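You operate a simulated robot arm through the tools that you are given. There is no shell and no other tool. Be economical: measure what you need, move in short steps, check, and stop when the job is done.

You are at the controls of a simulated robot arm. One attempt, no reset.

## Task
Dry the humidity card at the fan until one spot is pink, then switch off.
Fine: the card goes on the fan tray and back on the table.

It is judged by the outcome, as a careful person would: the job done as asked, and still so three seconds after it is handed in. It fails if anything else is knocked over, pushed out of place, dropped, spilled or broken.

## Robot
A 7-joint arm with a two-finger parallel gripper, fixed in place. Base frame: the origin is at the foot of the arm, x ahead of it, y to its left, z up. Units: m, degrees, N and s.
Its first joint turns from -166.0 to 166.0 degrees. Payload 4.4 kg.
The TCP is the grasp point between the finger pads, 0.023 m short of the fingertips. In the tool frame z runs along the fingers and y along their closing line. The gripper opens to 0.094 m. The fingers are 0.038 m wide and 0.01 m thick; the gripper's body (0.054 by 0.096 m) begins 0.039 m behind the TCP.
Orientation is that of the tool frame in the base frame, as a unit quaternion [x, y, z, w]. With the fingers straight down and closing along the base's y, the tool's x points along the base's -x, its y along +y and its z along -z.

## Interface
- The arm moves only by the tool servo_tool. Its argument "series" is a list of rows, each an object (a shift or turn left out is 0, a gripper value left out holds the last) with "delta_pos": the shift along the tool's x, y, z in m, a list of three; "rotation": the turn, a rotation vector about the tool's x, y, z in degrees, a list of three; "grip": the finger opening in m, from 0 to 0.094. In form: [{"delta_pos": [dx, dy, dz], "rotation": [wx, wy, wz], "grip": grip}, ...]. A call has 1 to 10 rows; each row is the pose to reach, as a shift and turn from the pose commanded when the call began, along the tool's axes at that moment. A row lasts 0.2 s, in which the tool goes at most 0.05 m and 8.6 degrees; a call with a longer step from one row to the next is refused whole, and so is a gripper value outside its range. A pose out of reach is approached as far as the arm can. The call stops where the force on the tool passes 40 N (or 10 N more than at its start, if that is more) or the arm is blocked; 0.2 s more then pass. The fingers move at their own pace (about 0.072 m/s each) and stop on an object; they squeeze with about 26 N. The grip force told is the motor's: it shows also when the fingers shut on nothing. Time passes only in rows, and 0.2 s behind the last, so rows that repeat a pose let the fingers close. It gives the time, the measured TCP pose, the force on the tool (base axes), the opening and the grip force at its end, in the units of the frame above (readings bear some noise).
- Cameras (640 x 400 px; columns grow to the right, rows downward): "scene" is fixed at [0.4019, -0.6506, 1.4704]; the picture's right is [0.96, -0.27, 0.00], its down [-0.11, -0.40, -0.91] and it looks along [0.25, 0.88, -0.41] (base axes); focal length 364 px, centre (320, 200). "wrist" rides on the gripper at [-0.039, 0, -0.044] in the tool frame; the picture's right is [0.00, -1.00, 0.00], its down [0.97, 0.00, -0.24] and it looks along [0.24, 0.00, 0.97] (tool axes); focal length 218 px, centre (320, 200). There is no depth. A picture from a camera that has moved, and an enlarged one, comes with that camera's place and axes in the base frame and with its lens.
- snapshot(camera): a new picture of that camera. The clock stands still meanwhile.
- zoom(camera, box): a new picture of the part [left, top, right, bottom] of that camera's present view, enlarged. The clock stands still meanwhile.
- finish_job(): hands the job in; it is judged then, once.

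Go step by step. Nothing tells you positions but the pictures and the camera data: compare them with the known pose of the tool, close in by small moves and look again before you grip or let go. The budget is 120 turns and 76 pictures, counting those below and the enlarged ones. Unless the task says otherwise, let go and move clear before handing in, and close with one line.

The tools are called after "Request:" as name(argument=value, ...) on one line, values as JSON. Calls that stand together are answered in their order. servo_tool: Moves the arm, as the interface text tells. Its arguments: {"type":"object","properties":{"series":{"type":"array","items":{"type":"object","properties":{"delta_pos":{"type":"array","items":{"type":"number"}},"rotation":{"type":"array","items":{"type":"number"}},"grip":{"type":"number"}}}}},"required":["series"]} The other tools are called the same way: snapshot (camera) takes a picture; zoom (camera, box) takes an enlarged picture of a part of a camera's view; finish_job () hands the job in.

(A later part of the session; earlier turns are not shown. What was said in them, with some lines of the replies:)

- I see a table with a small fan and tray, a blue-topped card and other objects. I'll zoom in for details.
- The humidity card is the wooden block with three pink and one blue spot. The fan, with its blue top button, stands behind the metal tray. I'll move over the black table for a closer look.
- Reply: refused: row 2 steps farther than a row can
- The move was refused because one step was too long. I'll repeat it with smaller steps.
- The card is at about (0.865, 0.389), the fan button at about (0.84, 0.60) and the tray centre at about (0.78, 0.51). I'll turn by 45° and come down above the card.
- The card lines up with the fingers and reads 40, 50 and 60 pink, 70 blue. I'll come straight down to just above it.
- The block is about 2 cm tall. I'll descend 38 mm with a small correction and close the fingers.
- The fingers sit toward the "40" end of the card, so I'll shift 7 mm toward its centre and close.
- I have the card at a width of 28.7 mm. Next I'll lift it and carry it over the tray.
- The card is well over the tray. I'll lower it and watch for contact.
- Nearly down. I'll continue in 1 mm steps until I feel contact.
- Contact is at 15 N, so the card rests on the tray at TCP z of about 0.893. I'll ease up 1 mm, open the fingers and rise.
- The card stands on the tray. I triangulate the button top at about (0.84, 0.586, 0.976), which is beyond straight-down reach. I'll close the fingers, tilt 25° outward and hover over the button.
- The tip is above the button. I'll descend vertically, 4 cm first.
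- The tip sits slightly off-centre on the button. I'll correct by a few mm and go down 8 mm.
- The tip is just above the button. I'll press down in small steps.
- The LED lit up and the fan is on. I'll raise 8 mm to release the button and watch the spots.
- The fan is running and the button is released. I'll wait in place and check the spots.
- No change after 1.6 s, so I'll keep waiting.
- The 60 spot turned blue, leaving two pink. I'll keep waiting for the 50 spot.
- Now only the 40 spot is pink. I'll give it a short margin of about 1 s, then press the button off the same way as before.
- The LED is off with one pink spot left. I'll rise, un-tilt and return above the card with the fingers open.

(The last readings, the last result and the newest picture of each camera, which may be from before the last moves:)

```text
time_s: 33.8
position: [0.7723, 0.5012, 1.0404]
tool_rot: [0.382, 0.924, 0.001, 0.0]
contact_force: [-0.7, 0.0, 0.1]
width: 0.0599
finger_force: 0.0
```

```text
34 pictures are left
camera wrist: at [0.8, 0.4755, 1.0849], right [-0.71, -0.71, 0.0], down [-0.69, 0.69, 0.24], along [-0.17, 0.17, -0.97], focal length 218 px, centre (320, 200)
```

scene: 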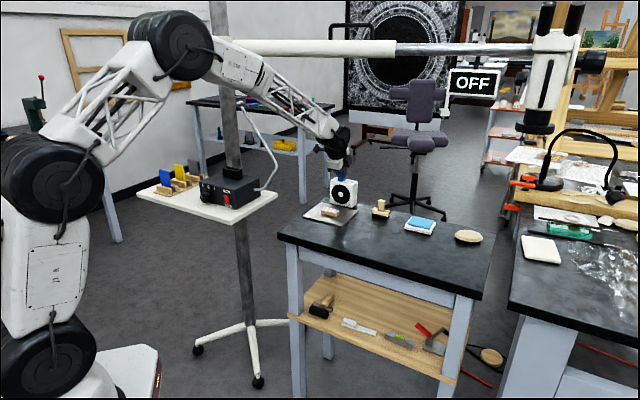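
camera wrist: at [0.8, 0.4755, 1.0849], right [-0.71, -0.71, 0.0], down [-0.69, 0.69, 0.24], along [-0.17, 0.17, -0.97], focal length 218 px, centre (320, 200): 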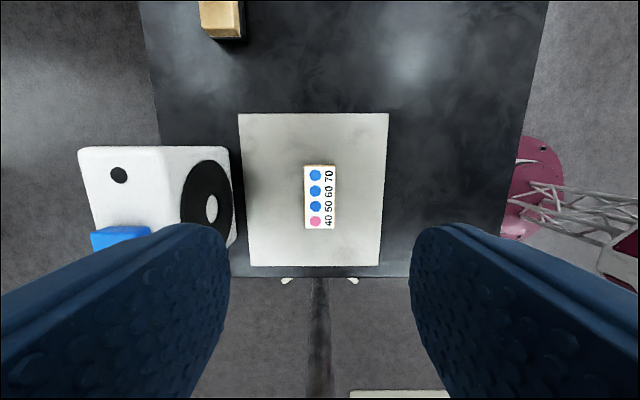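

I'm back above the card. I'll descend to the grasp height and close the fingers.

Request:
servo_tool(series=[{"delta_pos": [0, 0, 0.04]}, {"delta_pos": [0, 0, 0.08]}, {"delta_pos": [0, 0, 0.12]}, {"delta_pos": [0, 0, 0.145]}, {"delta_pos": [0, 0, 0.145]}, {"delta_pos": [0, 0, 0.145], "grip": 0.02}, {"delta_pos": [0, 0, 0.145], "grip": 0.02}, {"delta_pos": [0, 0, 0.145], "grip": 0.02}, {"delta_pos": [0, 0, 0.145], "grip": 0.02}])

Request:
snapshot(camera="wrist")

```text
time_s: 35.8
position: [0.7714, 0.5014, 0.8955]
tool_rot: [0.383, 0.924, 0.0, 0.0]
contact_force: [-0.1, 0.5, 0.4]
width: 0.0285
finger_force: 26.0
```

```text
33 pictures are left
camera wrist: at [0.7987, 0.4758, 0.9401], right [-0.71, -0.71, 0.0], down [-0.69, 0.69, 0.24], along [-0.17, 0.17, -0.97], focal length 218 px, centre (320, 200)
```

wrist: 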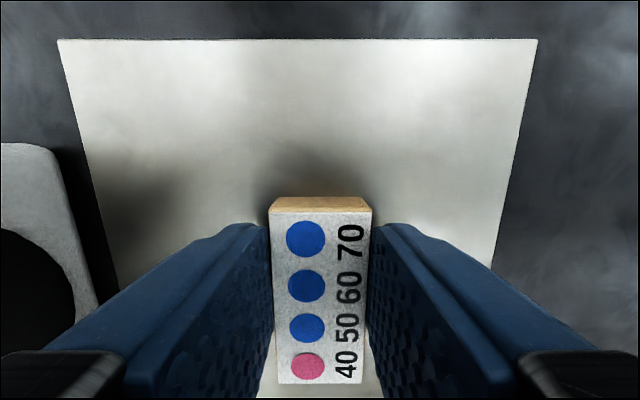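

I've gripped the card again. I'll lift it and carry it back to its original spot, stopping just above the table.

Request:
servo_tool(series=[{"delta_pos": [0, 0, -0.025]}, {"delta_pos": [0, 0, -0.05]}, {"delta_pos": [-0.04, -0.0035, -0.05]}, {"delta_pos": [-0.08, -0.007, -0.05]}, {"delta_pos": [-0.12, -0.0105, -0.05]}, {"delta_pos": [-0.161, -0.0143, -0.05]}, {"delta_pos": [-0.161, -0.0143, -0.05]}, {"delta_pos": [-0.161, -0.0143, -0.025]}, {"delta_pos": [-0.161, -0.0143, 0.0]}, {"delta_pos": [-0.161, -0.0143, 0.003]}])

Request:
servo_tool(series=[{"delta_pos": [0, 0, 0.001]}, {"delta_pos": [0, 0, 0.002]}, {"delta_pos": [0, 0, 0.003]}])

Request:
zoom(camera="scene", box=[330, 190, 410, 240])

```text
time_s: 38.0
position: [0.8753, 0.3777, 0.891]
tool_rot: [0.383, 0.924, 0.0, 0.0]
contact_force: [0.0, 0.5, -1.5]
width: 0.0285
finger_force: 26.2
```

```text
time_s: 38.8
position: [0.8753, 0.3776, 0.8894]
tool_rot: [0.383, 0.924, 0.0, 0.0]
contact_force: [0.3, 1.0, 0.1]
width: 0.0286
finger_force: 26.3
```

```text
8.00 times, centred on (370, 215) of scene
camera zoom: at [0.4019, -0.6506, 1.4704], right [0.96, -0.27, 0.0], down [-0.11, -0.4, -0.91], along [0.25, 0.88, -0.41], focal length 2909 px, centre (-80, 80)
```

zoom: 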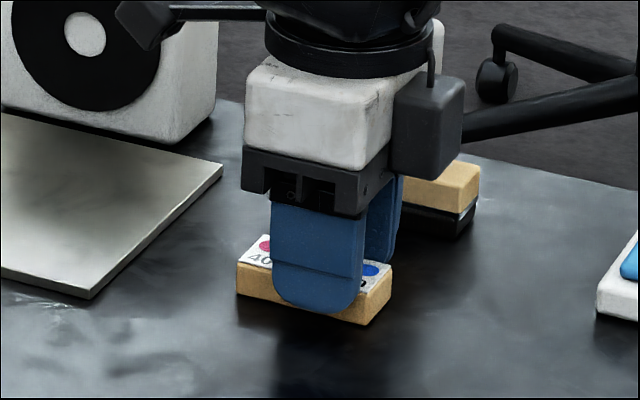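

The card is almost on the table. I'll lower it 1 mm at a time until it touches.

Request:
servo_tool(series=[{"delta_pos": [0, 0, 0.001]}, {"delta_pos": [0, 0, 0.0015]}])

```text
time_s: 39.4
position: [0.8754, 0.3776, 0.8898]
tool_rot: [0.383, 0.924, 0.001, 0.0]
contact_force: [-1.4, -1.2, 13.5]
width: 0.0287
finger_force: 26.2
```

The card has touched down. I'll ease off, release it and rise.

Request:
servo_tool(series=[{"delta_pos": [0, 0, -0.001], "grip": 0.045}, {"delta_pos": [0, 0, -0.001], "grip": 0.06}, {"delta_pos": [0, 0, -0.001], "grip": 0.06}, {"delta_pos": [0, 0, -0.04], "grip": 0.06}, {"delta_pos": [0, 0, -0.08], "grip": 0.06}, {"delta_pos": [0, 0, -0.12], "grip": 0.06}, {"delta_pos": [0, 0, -0.16], "grip": 0.06}, {"delta_pos": [0, 0, -0.16], "grip": 0.06}])

Request:
snapshot(camera="wrist")

Request:
zoom(camera="scene", box=[290, 165, 450, 265])

```text
time_s: 41.2
position: [0.8753, 0.3792, 1.0484]
tool_rot: [0.383, 0.924, -0.001, 0.0]
contact_force: [-0.1, 0.4, 0.1]
width: 0.0601
finger_force: 0.0
```

```text
31 pictures are left
camera wrist: at [0.9026, 0.353, 1.0929], right [-0.71, -0.71, 0.0], down [-0.69, 0.69, 0.24], along [-0.17, 0.17, -0.97], focal length 218 px, centre (320, 200)
```

wrist: 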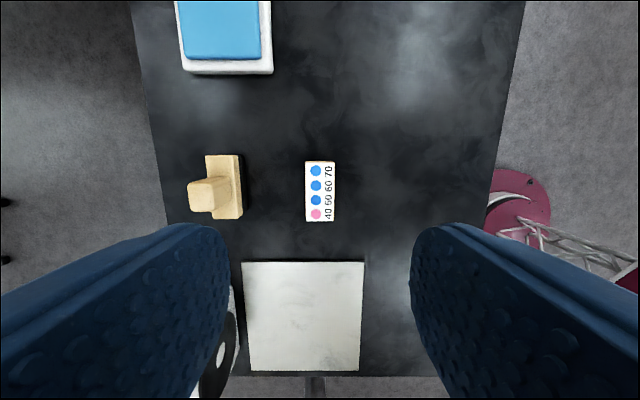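

```text
4.00 times, centred on (370, 215) of scene
camera zoom: at [0.4019, -0.6506, 1.4704], right [0.96, -0.27, 0.0], down [-0.11, -0.4, -0.91], along [0.25, 0.88, -0.41], focal length 1455 px, centre (120, 140)
```

zoom: 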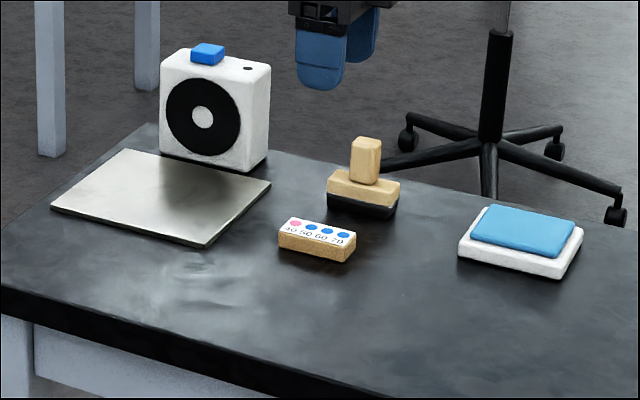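

The card is back on the table with only the 40 spot pink, the fan LED is dark, and nothing else has moved. The reading has held for about 10 s since I switched off, so I'm handing in.

Request:
finish_job()

```text
The job is handed in.
```

The humidity card was dried at the fan until only the 40 spot was pink, the fan was switched off, and the card is back on the table.
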